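You operate a simulated robot arm through the tools that you are given. There is no shell and no other tool.

The job below is to be done with a simulated robot arm. You get a single attempt, and the scene is never put back.

## Task
Lay the wrench and the hex key that the tool card names in the long carton.
Fine: one drawer open at a time; both end shut.

It is judged by the outcome, as a careful person would: the job done as asked, and still so three seconds after it is handed in. It fails if anything else is knocked over, pushed out of place, dropped, spilled or broken.

## Robot
A 7-joint arm with a two-finger parallel gripper, fixed in place. Base frame: the origin is at the foot of the arm, x ahead of it, y to its left, z up; the work surface is at about z = 0.85. Readings come in m, degrees, newtons and seconds.
With the tool pointing down near the work surface it reaches from about 0.22 to 0.74 m from the base axis. Its first joint turns from -166.0 to 166.0 degrees. Payload 1.57 kg.
The TCP is the grasp point between the finger pads, 0.03 m short of the fingertips. In the tool frame z runs along the fingers and y along their closing line. The gripper opens to 0.11 m. The fingers are 0.024 m wide and 0.012 m thick; the gripper's body (0.048 by 0.112 m) begins 0.078 m behind the TCP.
Orientation is told as [roll, pitch, yaw] about the base's x, y, z axes, in that order, counted from this pose: with the fingers straight down and closing along the base's y, the tool's x points along the base's -x, its y along +y and its z along -z.

## Interface
- The arm moves only by the tool move_arm. Its argument "series" is a list that holds one entry, the list of rows, each a list of 7 numbers: the gripper command, from -1 (shut) to 1 (fully open), values between in proportion, then the shift along the tool's x, y, z in units of 300 mm (1.0 is 300 mm), then the turn, a rotation vector about the tool's x, y, z in units of 90 degrees (1.0 is 90 degrees). In form: [[[jaw, tx, ty, tz, rx, ry, rz], ...]]. A call has 1 to 20 rows; each row is the pose to reach, as a shift and turn from the pose commanded when the call began, along the tool's axes at that moment. A call with a number of a shift or a turn outside -1 to 1 is refused whole. Rows are played at 5 a second. More than 0.05 m and 8.6 degrees between two rows, or a gripper value outside its range, and nothing of the call is played. A pose out of reach is approached as far as the arm can. The call stops where the force on the tool passes 40 N (or 10 N more than at its start, if that is more) or the arm is blocked; 0.2 s more then pass. The fingers move at their own pace (about 0.045 m/s each) and stop on an object; they squeeze with about 30 N. The grip force told is the motor's: it shows also when the fingers shut on nothing. Time passes only in rows, and 0.2 s behind the last, so rows that repeat a pose let the fingers close. It gives the time, the measured TCP pose, the force on the tool (base axes), the opening and the grip force at its end, in the units of the frame above (readings bear some noise), with the torque about the TCP (base axes, N m) and any sound that the robot's microphone picked up.
- Cameras (640 x 400 px; columns grow to the right, rows downward): "scene" is fixed at [0.0513, -0.4988, 1.5714]; the picture's right is [0.71, -0.70, 0.00], its down [-0.41, -0.42, -0.81] and it looks along [0.57, 0.58, -0.58] (base axes); focal length 365 px, centre (320, 200). "wrist" rides on the gripper at [0.07, 0.016, -0.141] in the tool frame; the picture's right is [-0.23, 0.97, 0.00], its down [-0.86, -0.20, -0.48] and it looks along [-0.47, -0.11, 0.88] (tool axes); focal length 222 px, centre (320, 200). There is no depth. A picture from a camera that has moved, and an enlarged one, comes with that camera's place and axes in the base frame and with its lens.
- capture(camera): a new picture of that camera. The clock stands still meanwhile.
- move_column(by): slides the trunk up (or, below 0, down) by that many m; the arm rides with it, the base frame stays. It gives what a move gives, with no picture.
- inspect(camera, box): a new picture of the part [left, top, right, bottom] of that camera's present view, enlarged. The clock stands still meanwhile.
- sign_off(): hands the job in; it is judged then, once.

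Nothing tells you positions but the pictures and the camera data. Unless the task says otherwise, let go and move clear before handing in.

The tools are called after "Request:" as a command line: name --argument value ..., lists and objects as JSON in quotes. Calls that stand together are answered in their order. move_arm: Moves the arm, as the interface text tells. Its arguments: {"type":"object","properties":{"series":{"type":"array"}},"required":["series"]} The other tools are called the same way: move_column (by) slides the trunk up or down; capture (camera) takes a picture; inspect (camera, box) takes an enlarged picture of a part of a camera's view; sign_off () hands the job in.

At the start:

```text
t: 0.0
tcp_pos: [0.4041, 0.0554, 1.2856]
tool_rot: [0.0, 0.1, 0.0]
ft_force: [-0.3, -0.8, -0.2]
moment: [-0.01, 0.02, -0.02]
opening: 0.1098
gripper_force: 0.0
trunk travel left (down, up): [-0.5, 0.09]
```

scene: 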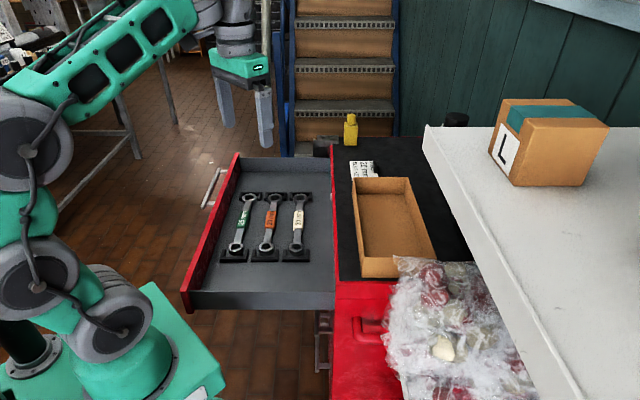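
wrist: 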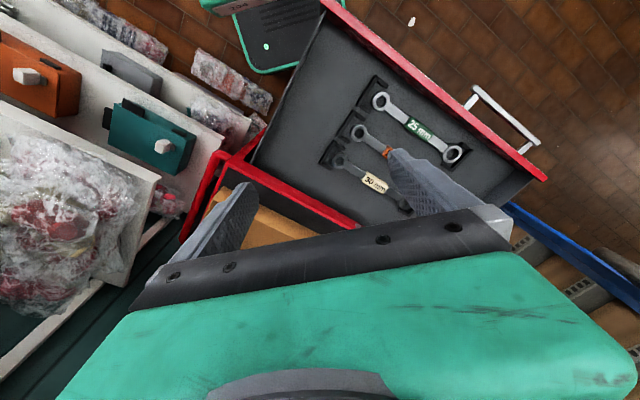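

I see a red tool chest with its top drawer open, three wrenches in it, a long open carton on the chest top, and a card beside it. I'll enlarge the views to read the card and understand the drawers.

Request:
inspect --camera "scene" --box '[330, 140, 410, 190]'

Request:
inspect --camera "scene" --box '[180, 140, 340, 320]'

Request:
inspect --camera "scene" --box '[280, 240, 540, 400]'

Request:
inspect --camera "scene" --box '[330, 90, 640, 290]'

Request:
capture --camera "wrist"

```text
8.00 times, centred on (370, 165) of scene
camera zoom: at [0.0513, -0.4988, 1.5714], right [0.71, -0.7, 0.0], down [-0.41, -0.42, -0.81], along [0.57, 0.58, -0.58], focal length 2920 px, centre (-80, 480)
```

zoom: 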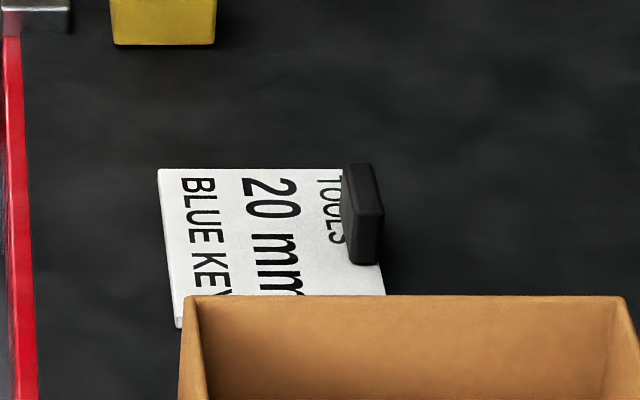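

```text
2.22 times, centred on (260, 230) of scene
camera zoom: at [0.0513, -0.4988, 1.5714], right [0.71, -0.7, 0.0], down [-0.41, -0.42, -0.81], along [0.57, 0.58, -0.58], focal length 811 px, centre (453, 133)
```

zoom: 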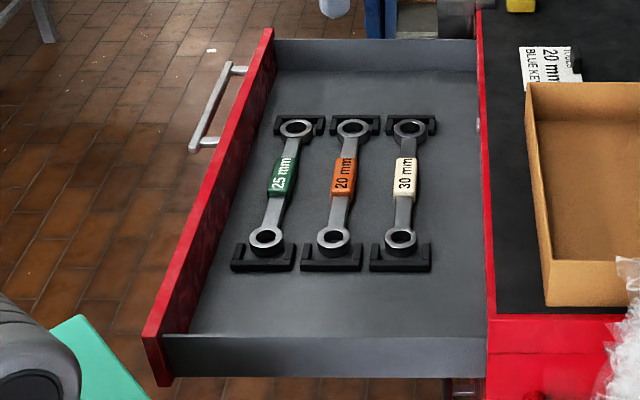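

```text
2.46 times, centred on (410, 320) of scene
camera zoom: at [0.0513, -0.4988, 1.5714], right [0.71, -0.7, 0.0], down [-0.41, -0.42, -0.81], along [0.57, 0.58, -0.58], focal length 898 px, centre (98, -95)
```

zoom: 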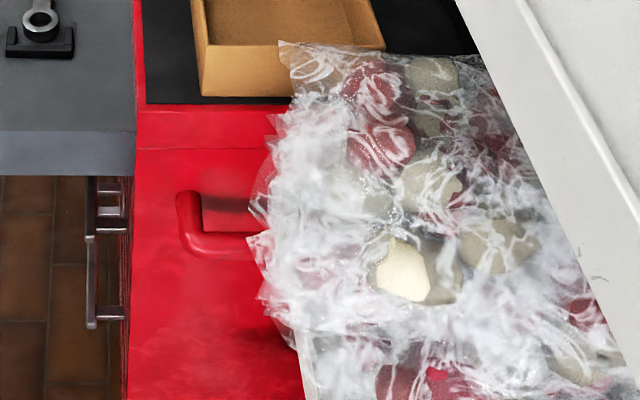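

```text
2.00 times, centred on (485, 190) of scene
camera zoom: at [0.0513, -0.4988, 1.5714], right [0.71, -0.7, 0.0], down [-0.41, -0.42, -0.81], along [0.57, 0.58, -0.58], focal length 730 px, centre (-10, 220)
```

zoom: 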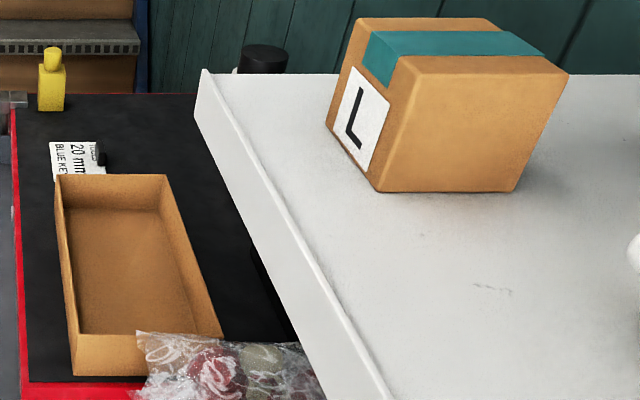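

```text
taken
camera wrist: at [0.3352, 0.0725, 1.4288], right [0.23, 0.97, 0.0], down [0.86, -0.2, 0.48], along [0.47, -0.11, -0.88], focal length 222 px, centre (320, 200)
```

wrist: 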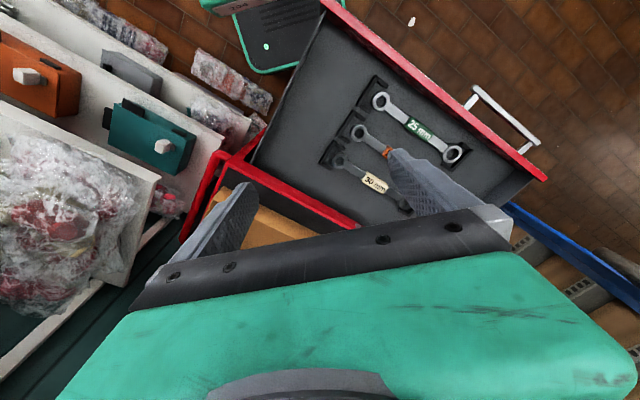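

I take the chest to be turned about 45° to the base, its open top drawer sliding towards (-x, +y); the card reads "20 mm" and "BLUE KEY". I'll enlarge more parts to find where the hex keys are.

Request:
inspect --camera "wrist" --box '[0, 0, 320, 200]'

Request:
inspect --camera "wrist" --box '[160, 0, 560, 250]'

Request:
inspect --camera "scene" --box '[280, 290, 420, 400]'

Request:
inspect --camera "scene" --box '[380, 240, 540, 400]'

```text
2.00 times, centred on (160, 100) of wrist
camera zoom: at [0.3352, 0.0725, 1.4288], right [0.23, 0.97, 0.0], down [0.86, -0.2, 0.48], along [0.47, -0.11, -0.88], focal length 444 px, centre (640, 400)
```

zoom: 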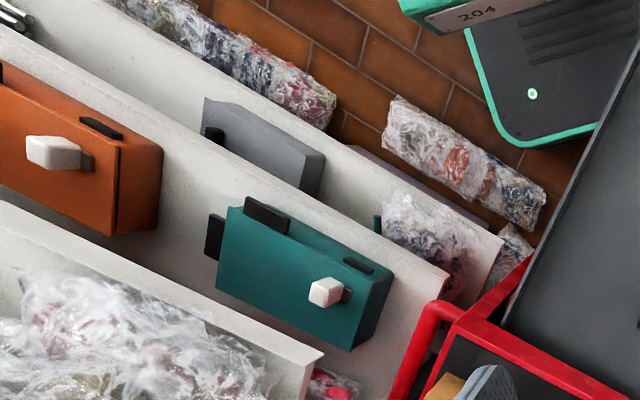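

```text
1.60 times, centred on (360, 125) of wrist
camera zoom: at [0.3352, 0.0725, 1.4288], right [0.23, 0.97, 0.0], down [0.86, -0.2, 0.48], along [0.47, -0.11, -0.88], focal length 355 px, centre (256, 320)
```

zoom: 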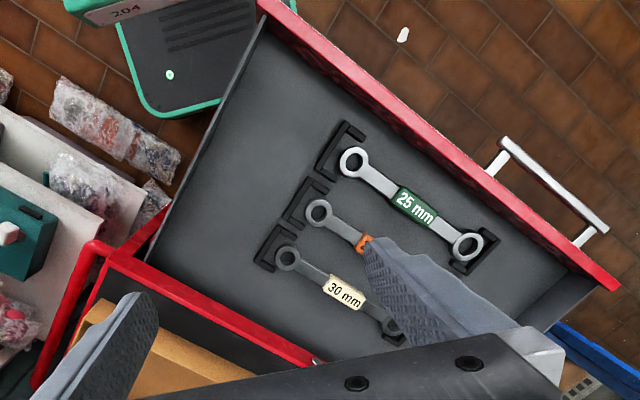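

```text
3.64 times, centred on (350, 345) of scene
camera zoom: at [0.0513, -0.4988, 1.5714], right [0.71, -0.7, 0.0], down [-0.41, -0.42, -0.81], along [0.57, 0.58, -0.58], focal length 1327 px, centre (211, -327)
```

zoom: 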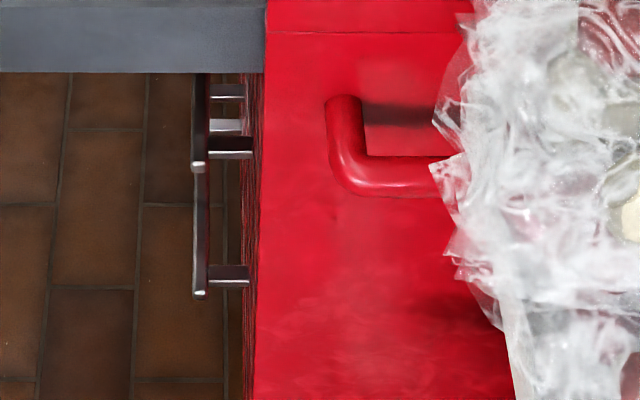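

```text
2.50 times, centred on (460, 320) of scene
camera zoom: at [0.0513, -0.4988, 1.5714], right [0.71, -0.7, 0.0], down [-0.41, -0.42, -0.81], along [0.57, 0.58, -0.58], focal length 912 px, centre (-30, -100)
```

zoom: 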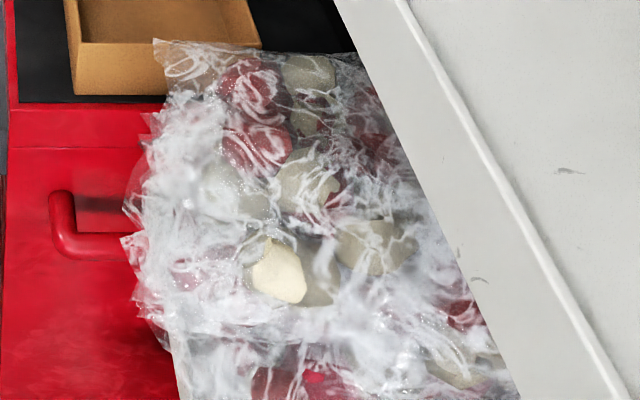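

The wanted wrench is the middle one (orange "20 mm" sleeve), centred near (0.55, 0.23, 0.87), lying along the diagonal (1,1). I'll turn the wrist 45° in place to square up with the chest and look again.

Request:
move_arm --series '[[[1, 0, 0, 0, 0, 0, -0.083], [1, 0, 0, 0, 0, 0, -0.167], [1, 0, 0, 0, 0, 0, -0.25], [1, 0, 0, 0, 0, 0, -0.333], [1, 0, 0, 0, 0, 0, -0.417], [1, 0, 0, 0, 0, 0, -0.5], [1, 0, 0, 0, 0, 0, -0.5]]]'

Request:
capture --camera "wrist"

Request:
capture --camera "scene"

```text
t: 1.6
tcp_pos: [0.4052, 0.0555, 1.2876]
tool_rot: [0.0, 0.1, 45.1]
ft_force: [-0.2, -0.1, -0.2]
moment: [0.01, 0.02, 0.0]
opening: 0.1099
gripper_force: 0.0
trunk travel left (down, up): [-0.5, 0.09]
```

```text
taken
camera wrist: at [0.345, 0.0179, 1.4296], right [-0.53, 0.85, 0.0], down [0.74, 0.47, 0.48], along [0.41, 0.25, -0.88], focal length 222 px, centre (320, 200)
```

wrist: 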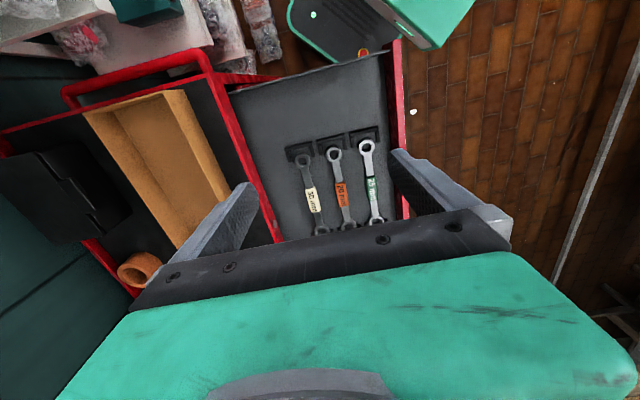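

```text
taken
```

scene: 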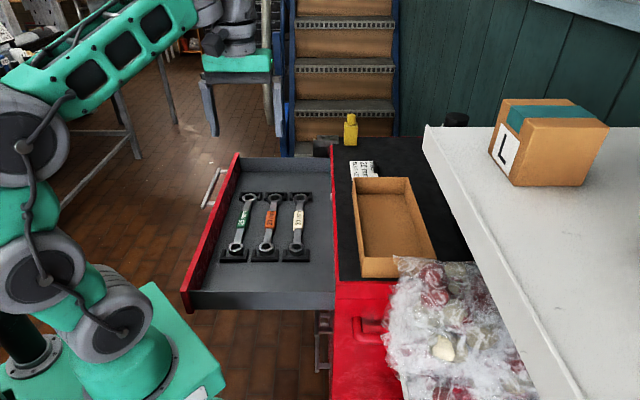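

From above I now see the carton, a dark item and an orange roll on the chest top, and a shelf unit beside the chest. I'll enlarge those regions.

Request:
inspect --camera "wrist" --box '[0, 0, 240, 150]'

Request:
inspect --camera "wrist" --box '[0, 70, 320, 300]'

Request:
inspect --camera "wrist" --box '[220, 30, 460, 250]'

```text
2.67 times, centred on (120, 75) of wrist
camera zoom: at [0.345, 0.0179, 1.4296], right [-0.53, 0.85, 0.0], down [0.74, 0.47, 0.48], along [0.41, 0.25, -0.88], focal length 592 px, centre (853, 533)
```

zoom: 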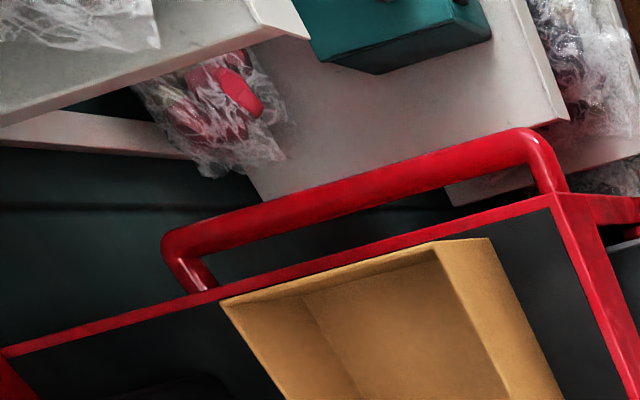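

```text
1.74 times, centred on (160, 185) of wrist
camera zoom: at [0.345, 0.0179, 1.4296], right [-0.53, 0.85, 0.0], down [0.74, 0.47, 0.48], along [0.41, 0.25, -0.88], focal length 386 px, centre (598, 226)
```

zoom: 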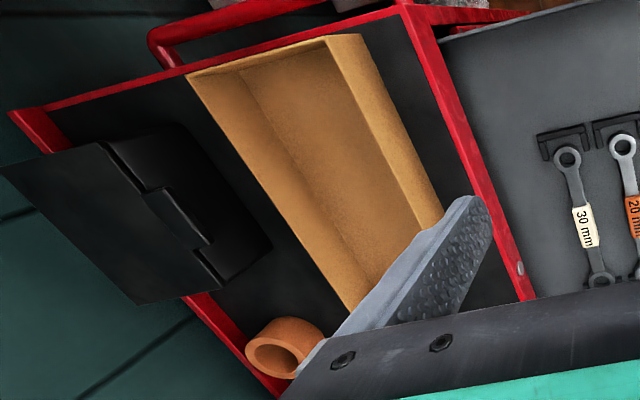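

```text
1.82 times, centred on (340, 140) of wrist
camera zoom: at [0.345, 0.0179, 1.4296], right [-0.53, 0.85, 0.0], down [0.74, 0.47, 0.48], along [0.41, 0.25, -0.88], focal length 404 px, centre (284, 309)
```

zoom: 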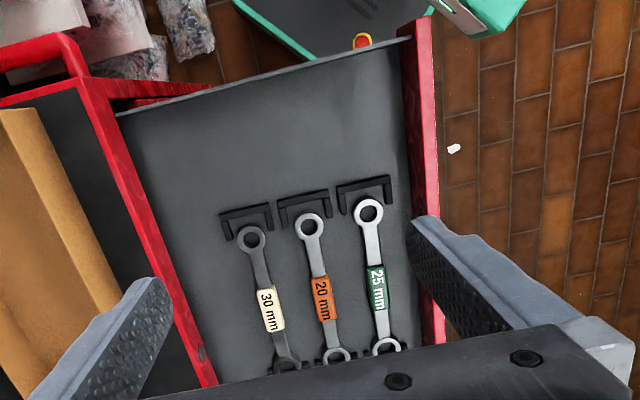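

I take the chest top to be at z ≈ 0.985, the carton rim ≈ 1.04 with its centre near (0.65, -0.12). I still need the height of the white shelf with the L box, so I'll tilt the gripper in place to look towards it.

Request:
move_arm --series '[[[1, 0, 0, 0, 0.083, 0, 0], [1, 0, 0, 0, 0.167, 0, 0], [1, 0, 0, 0, 0.25, 0, 0], [1, 0, 0, 0, 0.333, 0, 0], [1, 0, 0, 0, 0.417, 0, 0], [1, 0, 0, 0, 0.5, 0, 0], [1, 0, 0, 0, 0.5, 0, 0]]]'

Request:
capture --camera "wrist"

Request:
capture --camera "scene"

```text
t: 3.2
tcp_pos: [0.4046, 0.0563, 1.2858]
tool_rot: [-29.8, -0.1, 45.0]
ft_force: [-0.2, -0.9, -0.2]
moment: [0.01, 0.02, 0.0]
opening: 0.1099
gripper_force: 0.0
out of reach, approached as far as the arm can: row 5, 6, 7
trunk travel left (down, up): [-0.5, 0.09]
```

```text
taken
camera wrist: at [0.2959, 0.0668, 1.402], right [-0.44, 0.76, -0.48], down [0.56, 0.65, 0.52], along [0.71, -0.04, -0.71], focal length 222 px, centre (320, 200)
```

wrist: 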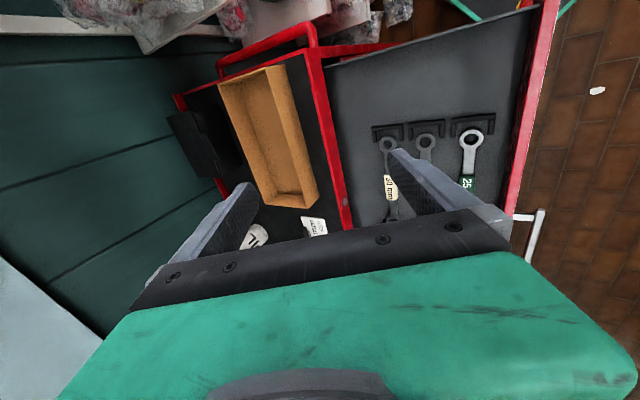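

```text
taken
```

scene: 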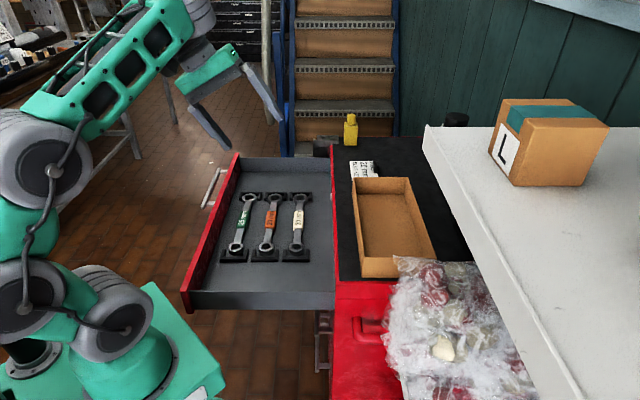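

The shelf is clearly high and short of the carton (s below ~0.17), so it stays off the arm's path. I'll zoom on the card and the objects near the carton from here.

Request:
inspect --camera "wrist" --box '[230, 190, 350, 260]'

Request:
inspect --camera "wrist" --box '[120, 0, 360, 250]'

```text
5.33 times, centred on (290, 225) of wrist
camera zoom: at [0.2959, 0.0668, 1.402], right [-0.44, 0.76, -0.48], down [0.56, 0.65, 0.52], along [0.71, -0.04, -0.71], focal length 1185 px, centre (480, 67)
```

zoom: 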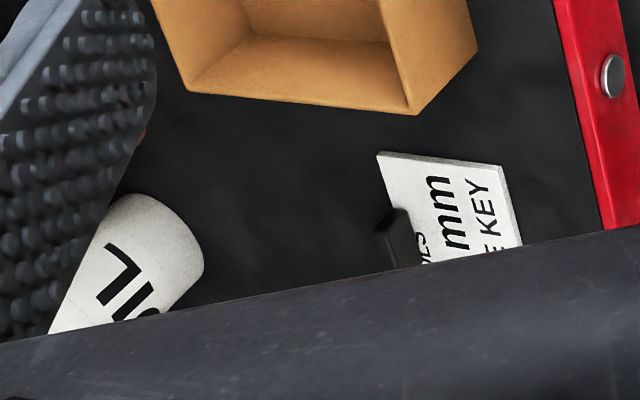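

```text
1.60 times, centred on (240, 125) of wrist
camera zoom: at [0.2959, 0.0668, 1.402], right [-0.44, 0.76, -0.48], down [0.56, 0.65, 0.52], along [0.71, -0.04, -0.71], focal length 355 px, centre (448, 320)
```

zoom: 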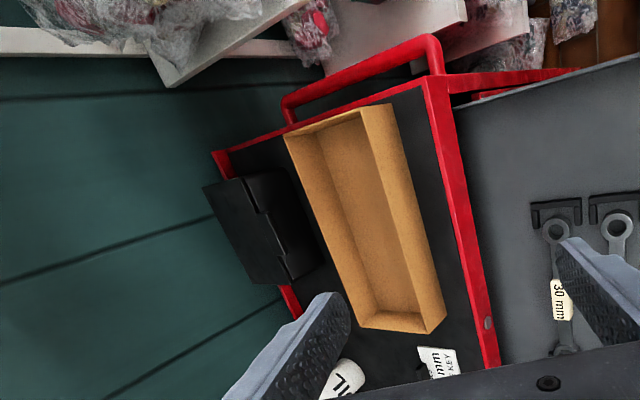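

The card reads TOOLS / 20 mm / BLUE KEY, and it isn't under the carton. I'll tilt back towards vertical, checking how the commanded pose was counted.

Request:
move_arm --series '[[[1, 0, 0, 0, -0.083, 0, 0], [1, 0, 0, 0, -0.167, 0, 0], [1, 0, 0, 0, -0.25, 0, 0], [1, 0, 0, 0, -0.25, 0, 0]]]'

```text
t: 4.2
tcp_pos: [0.4032, 0.0554, 1.2872]
tool_rot: [-7.3, -0.1, 45.1]
ft_force: [-0.5, -0.2, 1.2]
moment: [0.0, 0.04, -0.01]
opening: 0.1102
gripper_force: 0.0
trunk travel left (down, up): [-0.5, 0.09]
```

The pose count is clear: I'm about 7.5° from vertical. I'll straighten up, then move above the 20 mm wrench.

Request:
move_arm --series '[[[1, 0, 0, 0, -0.042, 0, 0], [1, 0, 0, 0, -0.083, 0, 0], [1, 0, 0, 0, -0.083, 0, 0]]]'

Request:
move_arm --series '[[[1, -0.15, 0.011, 0.05, 0, 0, 0], [1, -0.3, 0.022, 0.1, 0, 0, 0], [1, -0.45, 0.033, 0.15, 0, 0, 0], [1, -0.6, 0.044, 0.2, 0, 0, 0], [1, -0.75, 0.054, 0.25, 0, 0, 0], [1, -0.75, 0.054, 0.4, 0, 0, 0], [1, -0.75, 0.054, 0.5, 0, 0, 0], [1, -0.75, 0.054, 0.5, 0, 0, 0]]]'

Request:
capture --camera "wrist"

Request:
capture --camera "scene"

```text
t: 5.0
tcp_pos: [0.4034, 0.0557, 1.2885]
tool_rot: [0.3, 0.0, 45.1]
ft_force: [-0.6, 0.4, -0.9]
moment: [0.0, -0.03, -0.01]
opening: 0.1098
gripper_force: 0.1
trunk travel left (down, up): [-0.5, 0.09]
```

```text
t: 6.8
tcp_pos: [0.5504, 0.2273, 1.1346]
tool_rot: [0.2, -0.1, 45.1]
ft_force: [0.4, 0.1, -0.5]
moment: [0.01, 0.05, 0.0]
opening: 0.11
gripper_force: 0.1
trunk travel left (down, up): [-0.5, 0.09]
```

```text
taken
camera wrist: at [0.4907, 0.1912, 1.2759], right [-0.53, 0.85, 0.0], down [0.75, 0.46, 0.48], along [0.41, 0.26, -0.88], focal length 222 px, centre (320, 200)
```

wrist: 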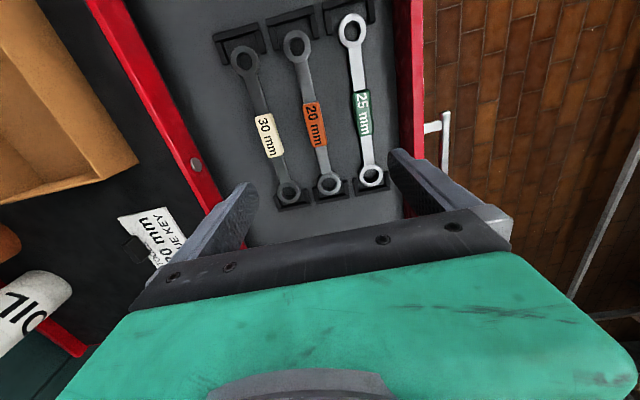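

```text
taken
```

scene: 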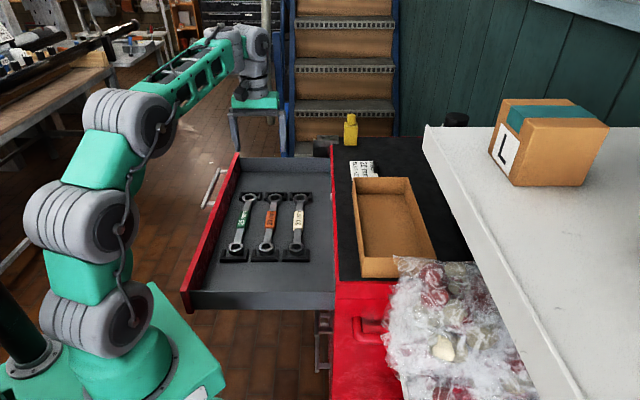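

I'm above the wrench; its axis is near d≈-0.235 along the diagonal, centred around (0.553, 0.222). I'll enlarge the view to judge its height over the drawer floor.

Request:
inspect --camera "wrist" --box '[200, 0, 440, 210]'

Request:
inspect --camera "scene" --box '[215, 180, 320, 270]'

Request:
inspect --camera "wrist" --box '[0, 0, 260, 360]'

```text
1.90 times, centred on (320, 105) of wrist
camera zoom: at [0.4907, 0.1912, 1.2759], right [-0.53, 0.85, 0.0], down [0.75, 0.46, 0.48], along [0.41, 0.26, -0.88], focal length 423 px, centre (320, 381)
```

zoom: 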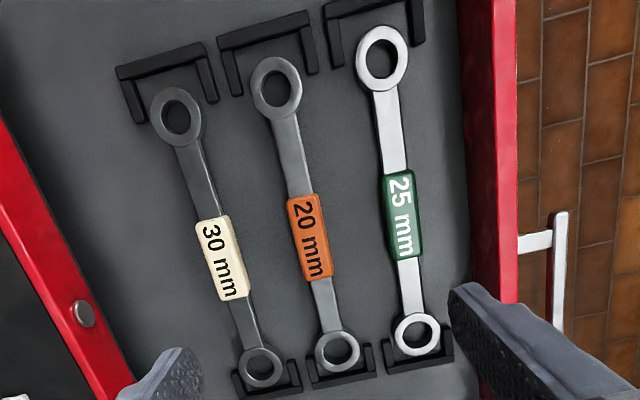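

```text
4.44 times, centred on (268, 225) of scene
camera zoom: at [0.0513, -0.4988, 1.5714], right [0.71, -0.7, 0.0], down [-0.41, -0.42, -0.81], along [0.57, 0.58, -0.58], focal length 1622 px, centre (553, 89)
```

zoom: 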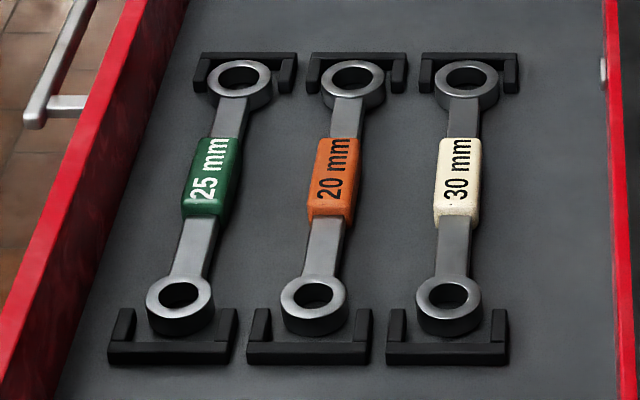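

```text
1.11 times, centred on (130, 180) of wrist
camera zoom: at [0.4907, 0.1912, 1.2759], right [-0.53, 0.85, 0.0], down [0.75, 0.46, 0.48], along [0.41, 0.26, -0.88], focal length 247 px, centre (531, 222)
```

zoom: 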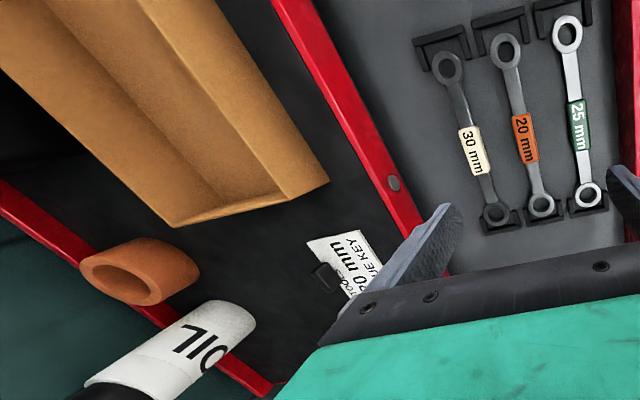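

The rings appear to lie on the drawer floor at z ≈ 0.85, with tops near 0.868. I'll part-close the fingers to about 60 mm so they clear the neighbours, and come down to just above the sleeve.

Request:
move_arm --series '[[[0.09, 0.01, -0.023, 0.05, 0, 0, 0], [0.09, 0.01, -0.023, 0.18, 0, 0, 0], [0.09, 0.01, -0.023, 0.31, 0, 0, 0], [0.09, 0.01, -0.023, 0.44, 0, 0, 0], [0.09, 0.01, -0.023, 0.57, 0, 0, 0], [0.09, 0.01, -0.023, 0.68, 0, 0, 0], [0.09, 0.01, -0.023, 0.75, 0, 0, 0], [0.09, 0.01, -0.023, 0.75, 0, 0, 0]]]'

Request:
capture --camera "wrist"

Request:
inspect --camera "scene" --box '[170, 120, 350, 280]'

```text
t: 8.6
tcp_pos: [0.5545, 0.2231, 0.9105]
tool_rot: [0.2, -0.1, 45.0]
ft_force: [0.7, 0.3, -0.3]
moment: [-0.03, 0.0, -0.01]
opening: 0.06
gripper_force: 0.0
out of reach, approached as far as the arm can: row 4
trunk travel left (down, up): [-0.5, 0.09]
```

```text
taken
camera wrist: at [0.4954, 0.1854, 1.0531], right [-0.53, 0.85, 0.0], down [0.75, 0.46, 0.48], along [0.41, 0.26, -0.88], focal length 222 px, centre (320, 200)
```

wrist: 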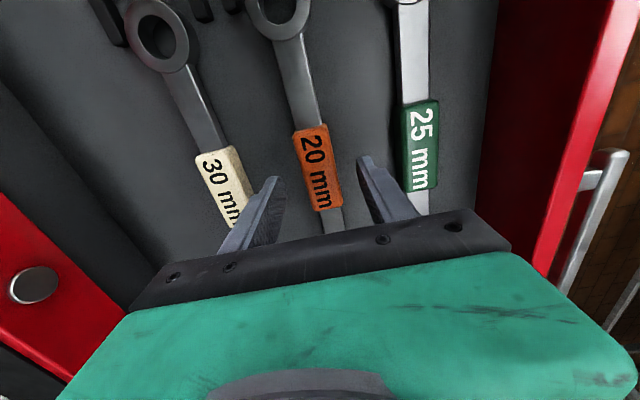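

```text
2.50 times, centred on (260, 200) of scene
camera zoom: at [0.0513, -0.4988, 1.5714], right [0.71, -0.7, 0.0], down [-0.41, -0.42, -0.81], along [0.57, 0.58, -0.58], focal length 912 px, centre (470, 200)
```

zoom: 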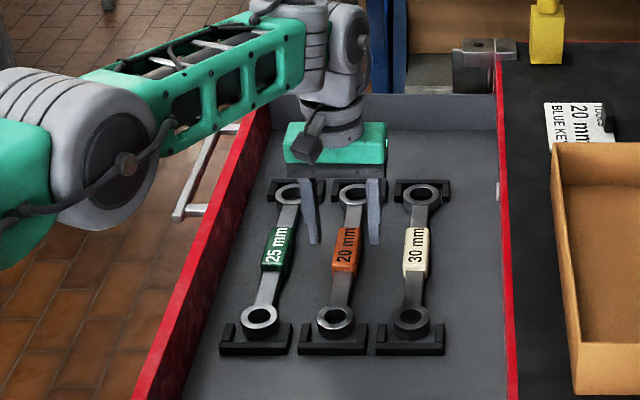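

The sleeve sits centred between the fingers. I'll go down slowly until the tips are just above the drawer floor.

Request:
move_arm --series '[[[0.09, 0.01, 0, 0.03, 0, 0, 0], [0.09, 0.01, 0, 0.055, 0, 0, 0], [0.09, 0.01, 0, 0.075, 0, 0, 0], [0.09, 0.01, 0, 0.085, 0, 0, 0], [0.09, 0.01, 0, 0.085, 0, 0, 0]]]'

Request:
capture --camera "wrist"

Request:
inspect --camera "scene" --box '[215, 170, 320, 260]'

```text
t: 9.8
tcp_pos: [0.552, 0.2185, 0.8863]
tool_rot: [0.2, -0.1, 45.0]
ft_force: [1.0, -0.9, -0.1]
moment: [-0.01, 0.01, -0.01]
opening: 0.06
gripper_force: 0.1
trunk travel left (down, up): [-0.5, 0.09]
```

```text
taken
camera wrist: at [0.4922, 0.1807, 1.0285], right [-0.53, 0.85, 0.0], down [0.75, 0.46, 0.48], along [0.41, 0.26, -0.88], focal length 222 px, centre (320, 200)
```

wrist: 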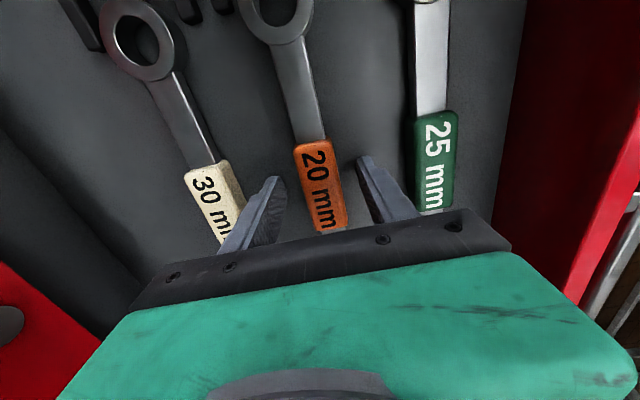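

```text
4.44 times, centred on (268, 215) of scene
camera zoom: at [0.0513, -0.4988, 1.5714], right [0.71, -0.7, 0.0], down [-0.41, -0.42, -0.81], along [0.57, 0.58, -0.58], focal length 1622 px, centre (553, 133)
```

zoom: 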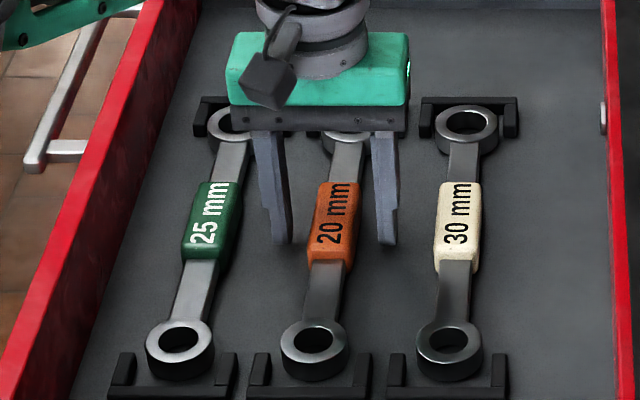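

The tips are about 6 mm above the floor on both sides of the orange sleeve. I'll go 3 mm lower and close.

Request:
move_arm --series '[[[0.09, 0, 0, 0.008, 0, 0, 0], [0.09, 0, 0, 0.012, 0, 0, 0], [-1, 0, 0, 0.012, 0, 0, 0], [-1, 0, 0, 0.012, 0, 0, 0], [-1, 0, 0, 0.012, 0, 0, 0], [-1, 0, 0, 0.012, 0, 0, 0], [-1, 0, 0, 0.012, 0, 0, 0], [-1, 0, 0, 0.012, 0, 0, 0]]]'

Request:
capture --camera "wrist"

Request:
inspect --camera "scene" --box '[215, 170, 320, 260]'

```text
t: 11.6
tcp_pos: [0.5523, 0.2174, 0.883]
tool_rot: [0.2, -0.2, 45.1]
ft_force: [0.4, -0.2, 0.0]
moment: [-0.04, -0.02, 0.01]
opening: 0.0299
gripper_force: 29.5
trunk travel left (down, up): [-0.5, 0.09]
```

```text
taken
camera wrist: at [0.4923, 0.18, 1.0249], right [-0.53, 0.85, 0.0], down [0.75, 0.46, 0.48], along [0.41, 0.26, -0.88], focal length 222 px, centre (320, 200)
```

wrist: 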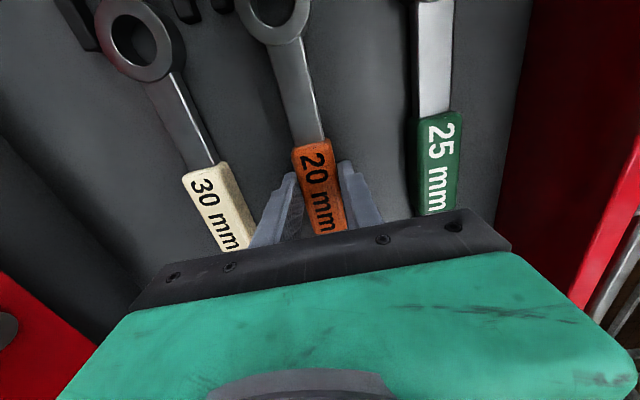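

```text
4.44 times, centred on (268, 215) of scene
camera zoom: at [0.0513, -0.4988, 1.5714], right [0.71, -0.7, 0.0], down [-0.41, -0.42, -0.81], along [0.57, 0.58, -0.58], focal length 1622 px, centre (553, 133)
```

zoom: 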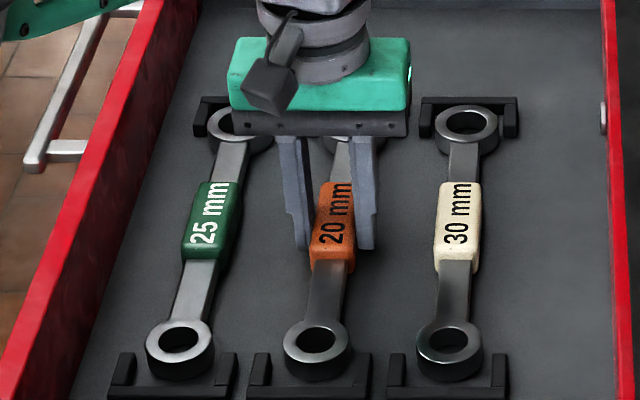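

Grip holds at 30 mm on the sleeve. I'll lift straight up, first a little.

Request:
move_arm --series '[[[-1, 0, 0, -0.03, 0, 0, 0], [-1, 0, 0, -0.07, 0, 0, 0], [-1, 0, 0, -0.13, 0, 0, 0], [-1, 0, 0, -0.2, 0, 0, 0], [-1, 0, 0, -0.2, 0, 0, 0]]]'

Request:
capture --camera "wrist"

Request:
inspect --camera "scene" --box '[190, 120, 350, 280]'

```text
t: 12.8
tcp_pos: [0.5506, 0.2186, 0.9426]
tool_rot: [0.2, -0.1, 45.2]
ft_force: [0.6, -0.8, -1.3]
moment: [0.01, 0.03, -0.05]
opening: 0.0297
gripper_force: 30.2
trunk travel left (down, up): [-0.5, 0.09]
```

```text
taken
camera wrist: at [0.4913, 0.1804, 1.0839], right [-0.53, 0.85, 0.0], down [0.75, 0.46, 0.48], along [0.4, 0.26, -0.88], focal length 222 px, centre (320, 200)
```

wrist: 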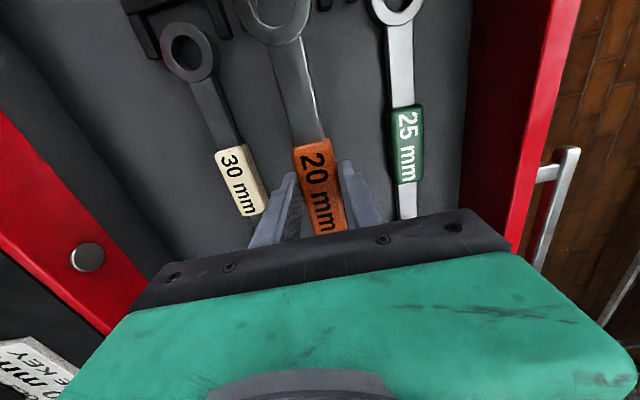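

```text
2.50 times, centred on (270, 200) of scene
camera zoom: at [0.0513, -0.4988, 1.5714], right [0.71, -0.7, 0.0], down [-0.41, -0.42, -0.81], along [0.57, 0.58, -0.58], focal length 912 px, centre (445, 200)
```

zoom: 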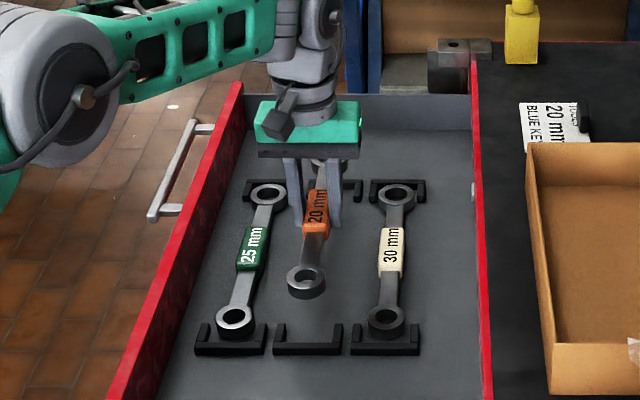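

The 20 mm wrench came out cleanly and its neighbours are undisturbed. I take the carton to span s 0.22–0.52, d -0.47 to -0.62 with rim at z≈1.044; I'll rise to about 1.18 and carry the wrench over it.

Request:
move_arm --series '[[[-1, 0, 0, -0.1, 0, 0, 0], [-1, 0, 0, -0.2, 0, 0, 0], [-1, 0, 0, -0.3, 0, 0, 0], [-1, 0, 0, -0.4, 0, 0, 0], [-1, 0, 0, -0.5, 0, 0, 0], [-1, 0, 0, -0.6, 0, 0, 0], [-1, 0, 0, -0.7, 0, 0, 0], [-1, 0, 0, -0.79, 0, 0, 0], [-1, 0, 0, -0.79, 0, 0, 0]]]'

Request:
move_arm --series '[[[-1, 0.05, -0.08, 0, 0, 0, 0], [-1, 0.1, -0.16, 0, 0, 0, 0], [-1, 0.15, -0.24, 0, 0, 0, 0], [-1, 0.2, -0.32, 0, 0, 0, 0], [-1, 0.25, -0.4, 0, 0, 0, 0], [-1, 0.3, -0.48, 0, 0, 0, 0], [-1, 0.35, -0.56, 0, 0, 0, 0], [-1, 0.4, -0.64, 0, 0, 0, 0], [-1, 0.45, -0.72, 0, 0, 0, 0], [-1, 0.5, -0.8, 0, 0, 0, 0], [-1, 0.55, -0.88, 0, 0, 0, 0], [-1, 0.593, -0.95, 0, 0, 0, 0], [-1, 0.593, -0.95, 0, 0, 0, 0]]]'

Request:
capture --camera "wrist"

Request:
capture --camera "scene"

```text
t: 14.8
tcp_pos: [0.5518, 0.2181, 1.1823]
tool_rot: [0.1, -0.2, 45.2]
ft_force: [0.2, -0.3, -1.3]
moment: [0.01, -0.03, -0.03]
opening: 0.0295
gripper_force: 29.7
trunk travel left (down, up): [-0.5, 0.09]
```

```text
t: 17.6
tcp_pos: [0.6291, -0.1096, 1.1751]
tool_rot: [0.2, -0.1, 45.2]
ft_force: [0.8, -0.3, -3.0]
moment: [0.0, 0.04, -0.02]
opening: 0.0295
gripper_force: 29.7
trunk travel left (down, up): [-0.5, 0.09]
```

```text
taken
camera wrist: at [0.569, -0.1489, 1.3185], right [-0.53, 0.85, 0.0], down [0.75, 0.46, 0.48], along [0.41, 0.26, -0.88], focal length 222 px, centre (320, 200)
```

wrist: 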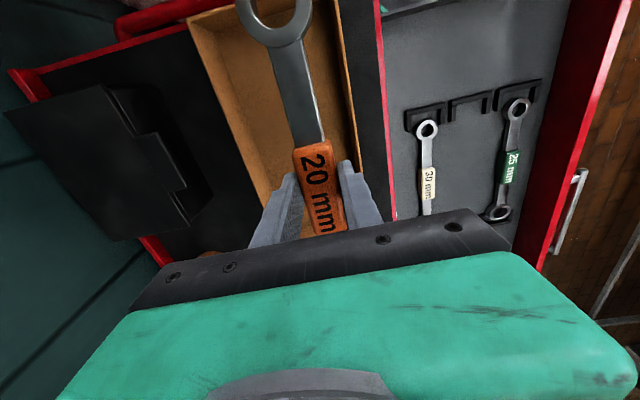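

```text
taken
```

scene: 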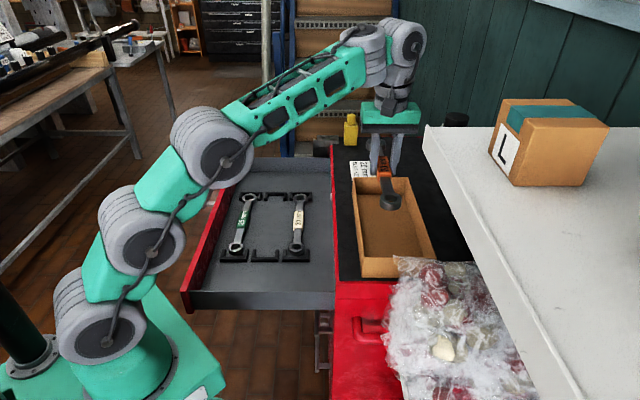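

The wrench hangs over the carton. I'll enlarge both views to check its position relative to the carton's ends.

Request:
inspect --camera "scene" --box '[335, 130, 455, 290]'

Request:
inspect --camera "wrist" --box '[150, 0, 400, 250]'

```text
2.50 times, centred on (395, 210) of scene
camera zoom: at [0.0513, -0.4988, 1.5714], right [0.71, -0.7, 0.0], down [-0.41, -0.42, -0.81], along [0.57, 0.58, -0.58], focal length 912 px, centre (132, 175)
```

zoom: 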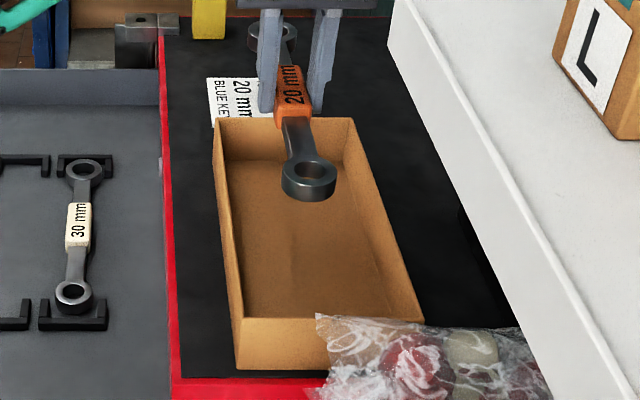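

```text
1.60 times, centred on (275, 125) of wrist
camera zoom: at [0.569, -0.1489, 1.3185], right [-0.53, 0.85, 0.0], down [0.75, 0.46, 0.48], along [0.41, 0.26, -0.88], focal length 355 px, centre (392, 320)
```

zoom: 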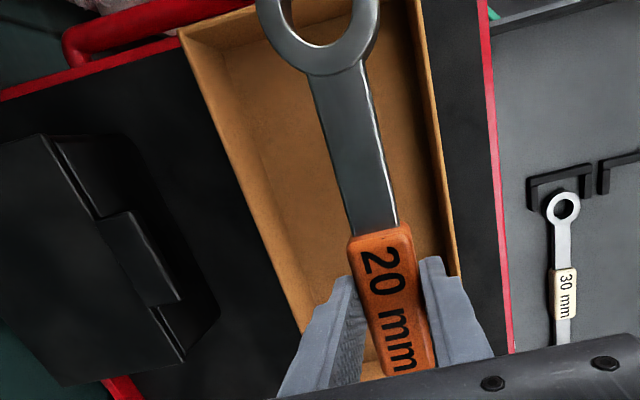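

Carton inner span is s ≈ 0.222–0.516; the wrench sits about 5 mm too far along +s, so I'll correct that while lowering to just inside the rim.

Request:
move_arm --series '[[[-1, 0.017, 0, 0, 0, 0, 0], [-1, 0.017, 0, 0.1, 0, 0, 0], [-1, 0.017, 0, 0.2, 0, 0, 0], [-1, 0.017, 0, 0.28, 0, 0, 0], [-1, 0.017, 0, 0.28, 0, 0, 0]]]'

Request:
inspect --camera "scene" --box '[335, 130, 455, 290]'

Request:
inspect --camera "wrist" --box '[150, 0, 400, 250]'

```text
t: 18.8
tcp_pos: [0.6243, -0.1132, 1.0926]
tool_rot: [0.2, -0.1, 45.1]
ft_force: [-0.3, 0.9, -1.9]
moment: [-0.02, -0.01, 0.0]
opening: 0.0295
gripper_force: 30.0
trunk travel left (down, up): [-0.5, 0.09]
```

```text
2.50 times, centred on (395, 210) of scene
camera zoom: at [0.0513, -0.4988, 1.5714], right [0.71, -0.7, 0.0], down [-0.41, -0.42, -0.81], along [0.57, 0.58, -0.58], focal length 912 px, centre (132, 175)
```

zoom: 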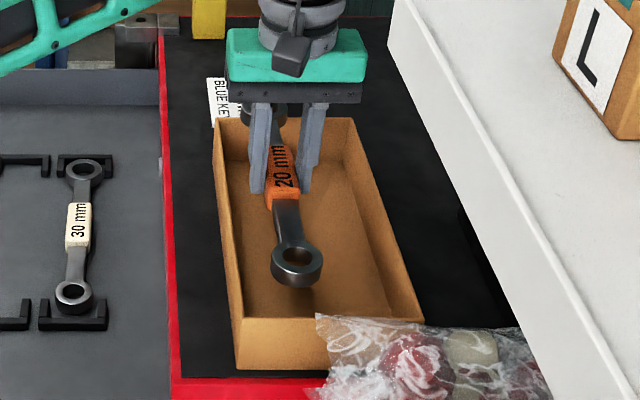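

```text
1.60 times, centred on (275, 125) of wrist
camera zoom: at [0.5646, -0.1511, 1.2346], right [-0.53, 0.85, 0.0], down [0.75, 0.46, 0.48], along [0.41, 0.26, -0.88], focal length 355 px, centre (392, 320)
```

zoom: 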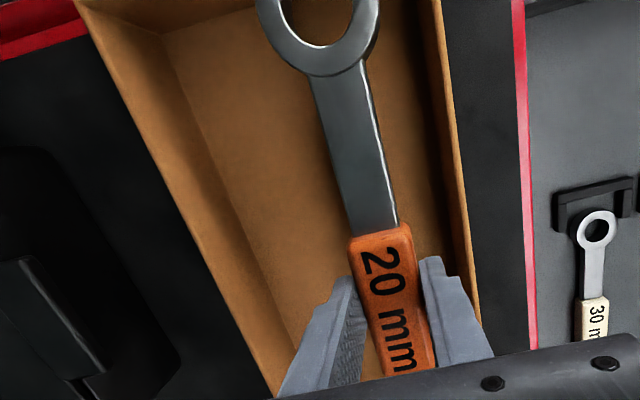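

Clearances look like about 8 mm at each end. I'll lower further to just above the carton floor.

Request:
move_arm --series '[[[-1, 0, 0, 0.06, 0, 0, 0], [-1, 0, 0, 0.12, 0, 0, 0], [-1, 0, 0, 0.17, 0, 0, 0], [-1, 0, 0, 0.2, 0, 0, 0], [-1, 0, 0, 0.2, 0, 0, 0]]]'

Request:
inspect --camera "scene" --box '[335, 130, 455, 290]'

Request:
inspect --camera "wrist" --box '[150, 0, 400, 250]'

```text
t: 20.0
tcp_pos: [0.6249, -0.1132, 1.0336]
tool_rot: [0.3, -0.1, 45.0]
ft_force: [-0.2, 0.6, -1.0]
moment: [-0.02, 0.06, -0.01]
opening: 0.0294
gripper_force: 30.3
trunk travel left (down, up): [-0.5, 0.09]
```

```text
2.50 times, centred on (395, 210) of scene
camera zoom: at [0.0513, -0.4988, 1.5714], right [0.71, -0.7, 0.0], down [-0.41, -0.42, -0.81], along [0.57, 0.58, -0.58], focal length 912 px, centre (132, 175)
```

zoom: 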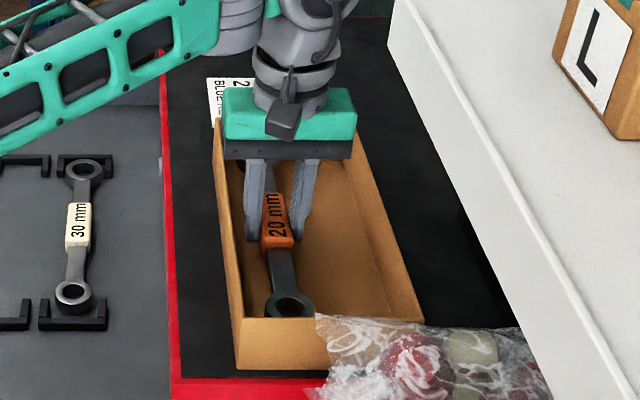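

```text
1.60 times, centred on (275, 125) of wrist
camera zoom: at [0.5653, -0.1503, 1.1765], right [-0.53, 0.85, 0.0], down [0.75, 0.46, 0.48], along [0.41, 0.26, -0.88], focal length 355 px, centre (392, 320)
```

zoom: 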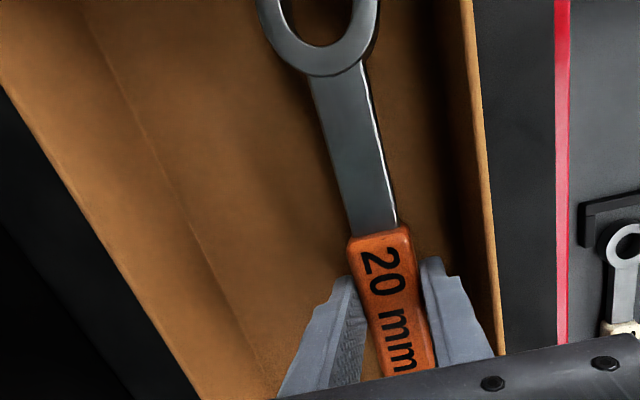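

The wrench is inside the carton. I'll go down in small steps until it touches the floor.

Request:
move_arm --series '[[[-1, 0, 0, 0.012, 0, 0, 0], [-1, 0, 0, 0.024, 0, 0, 0], [-1, 0, 0, 0.024, 0, 0, 0]]]'

```text
t: 20.8
tcp_pos: [0.6255, -0.1122, 1.0277]
tool_rot: [0.2, -0.1, 45.1]
ft_force: [-0.5, -0.1, -2.2]
moment: [-0.01, 0.03, 0.0]
opening: 0.0296
gripper_force: 30.6
trunk travel left (down, up): [-0.5, 0.09]
```

Request:
move_arm --series '[[[-1, 0, 0, 0.008, 0, 0, 0], [-1, 0, 0, 0.014, 0, 0, 0], [-1, 0, 0, 0.014, 0, 0, 0]]]'

Request:
inspect --camera "scene" --box '[375, 180, 435, 260]'

```text
t: 21.6
tcp_pos: [0.6245, -0.1146, 1.0241]
tool_rot: [0.2, 0.0, 45.1]
ft_force: [-0.4, -0.2, -3.0]
moment: [-0.04, 0.04, 0.02]
opening: 0.0298
gripper_force: 30.1
trunk travel left (down, up): [-0.5, 0.09]
```

```text
5.00 times, centred on (405, 220) of scene
camera zoom: at [0.0513, -0.4988, 1.5714], right [0.71, -0.7, 0.0], down [-0.41, -0.42, -0.81], along [0.57, 0.58, -0.58], focal length 1825 px, centre (-105, 100)
```

zoom: 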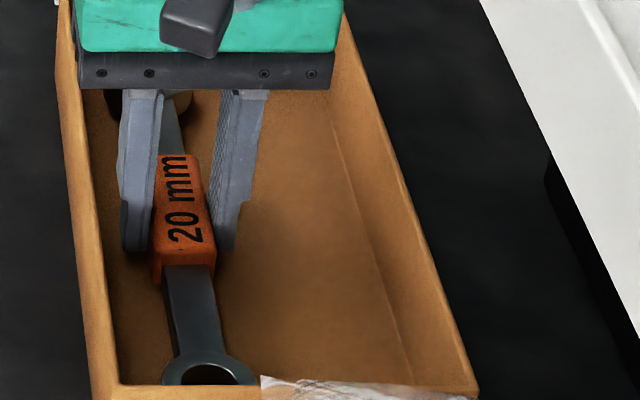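

No contact yet. I'll go a few millimetres further.

Request:
move_arm --series '[[[-1, 0, 0, 0.007, 0, 0, 0], [-1, 0, 0, 0.012, 0, 0, 0], [-1, 0, 0, 0.012, 0, 0, 0]]]'

```text
t: 22.4
tcp_pos: [0.6253, -0.1133, 1.0199]
tool_rot: [0.2, -0.1, 45.1]
ft_force: [0.0, -0.2, -2.0]
moment: [0.0, -0.02, 0.02]
opening: 0.0296
gripper_force: 29.6
trunk travel left (down, up): [-0.5, 0.09]
```

Request:
move_arm --series '[[[-1, 0, 0, 0.006, 0, 0, 0], [-1, 0, 0, 0.01, 0, 0, 0], [-1, 0, 0, 0.01, 0, 0, 0]]]'

```text
t: 23.2
tcp_pos: [0.6255, -0.1122, 1.0173]
tool_rot: [0.1, 0.0, 45.0]
ft_force: [0.8, -0.3, 1.3]
moment: [0.03, -0.19, -0.01]
opening: 0.0297
gripper_force: 30.2
trunk travel left (down, up): [-0.5, 0.09]
```

The force and moment changed, so the wrench has touched the floor. I'll open the fingers slightly to release it.

Request:
move_arm --series '[[[-0.35, 0, 0, 0, 0, 0, 0], [-0.18, 0, 0, 0, 0, 0, 0], [-0.18, 0, 0, 0, 0, 0, 0], [-0.18, 0, 0, 0, 0, 0, 0]]]'

Request:
inspect --camera "scene" --box '[375, 180, 435, 260]'

Request:
inspect --camera "wrist" --box '[150, 0, 400, 250]'

```text
t: 24.2
tcp_pos: [0.6258, -0.113, 1.0166]
tool_rot: [0.2, -0.1, 45.1]
ft_force: [0.8, -0.5, -0.2]
moment: [0.04, -0.03, -0.02]
opening: 0.0453
gripper_force: 0.1
trunk travel left (down, up): [-0.5, 0.09]
```

```text
5.00 times, centred on (405, 220) of scene
camera zoom: at [0.0513, -0.4988, 1.5714], right [0.71, -0.7, 0.0], down [-0.41, -0.42, -0.81], along [0.57, 0.58, -0.58], focal length 1825 px, centre (-105, 100)
```

zoom: 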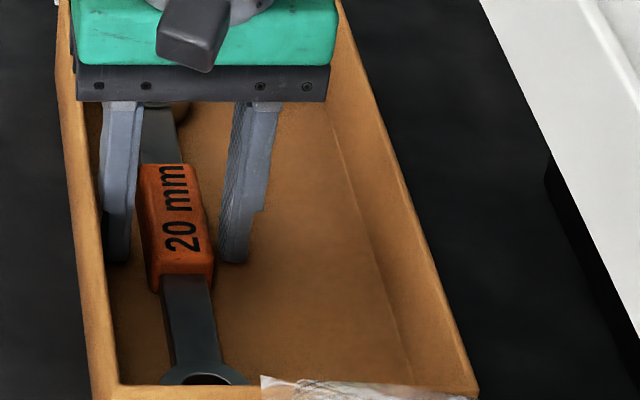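

```text
1.60 times, centred on (275, 125) of wrist
camera zoom: at [0.5657, -0.1503, 1.1581], right [-0.53, 0.85, 0.0], down [0.75, 0.46, 0.48], along [0.41, 0.26, -0.88], focal length 355 px, centre (392, 320)
```

zoom: 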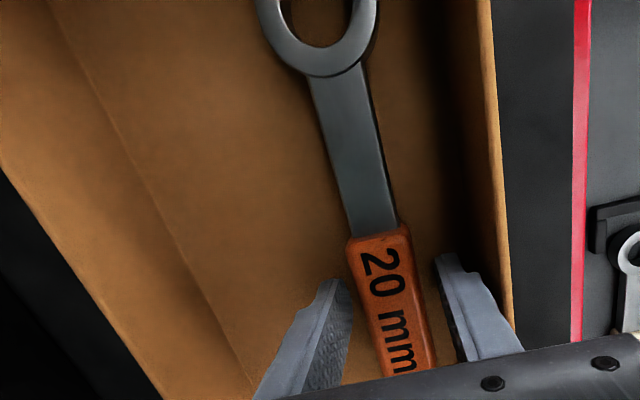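

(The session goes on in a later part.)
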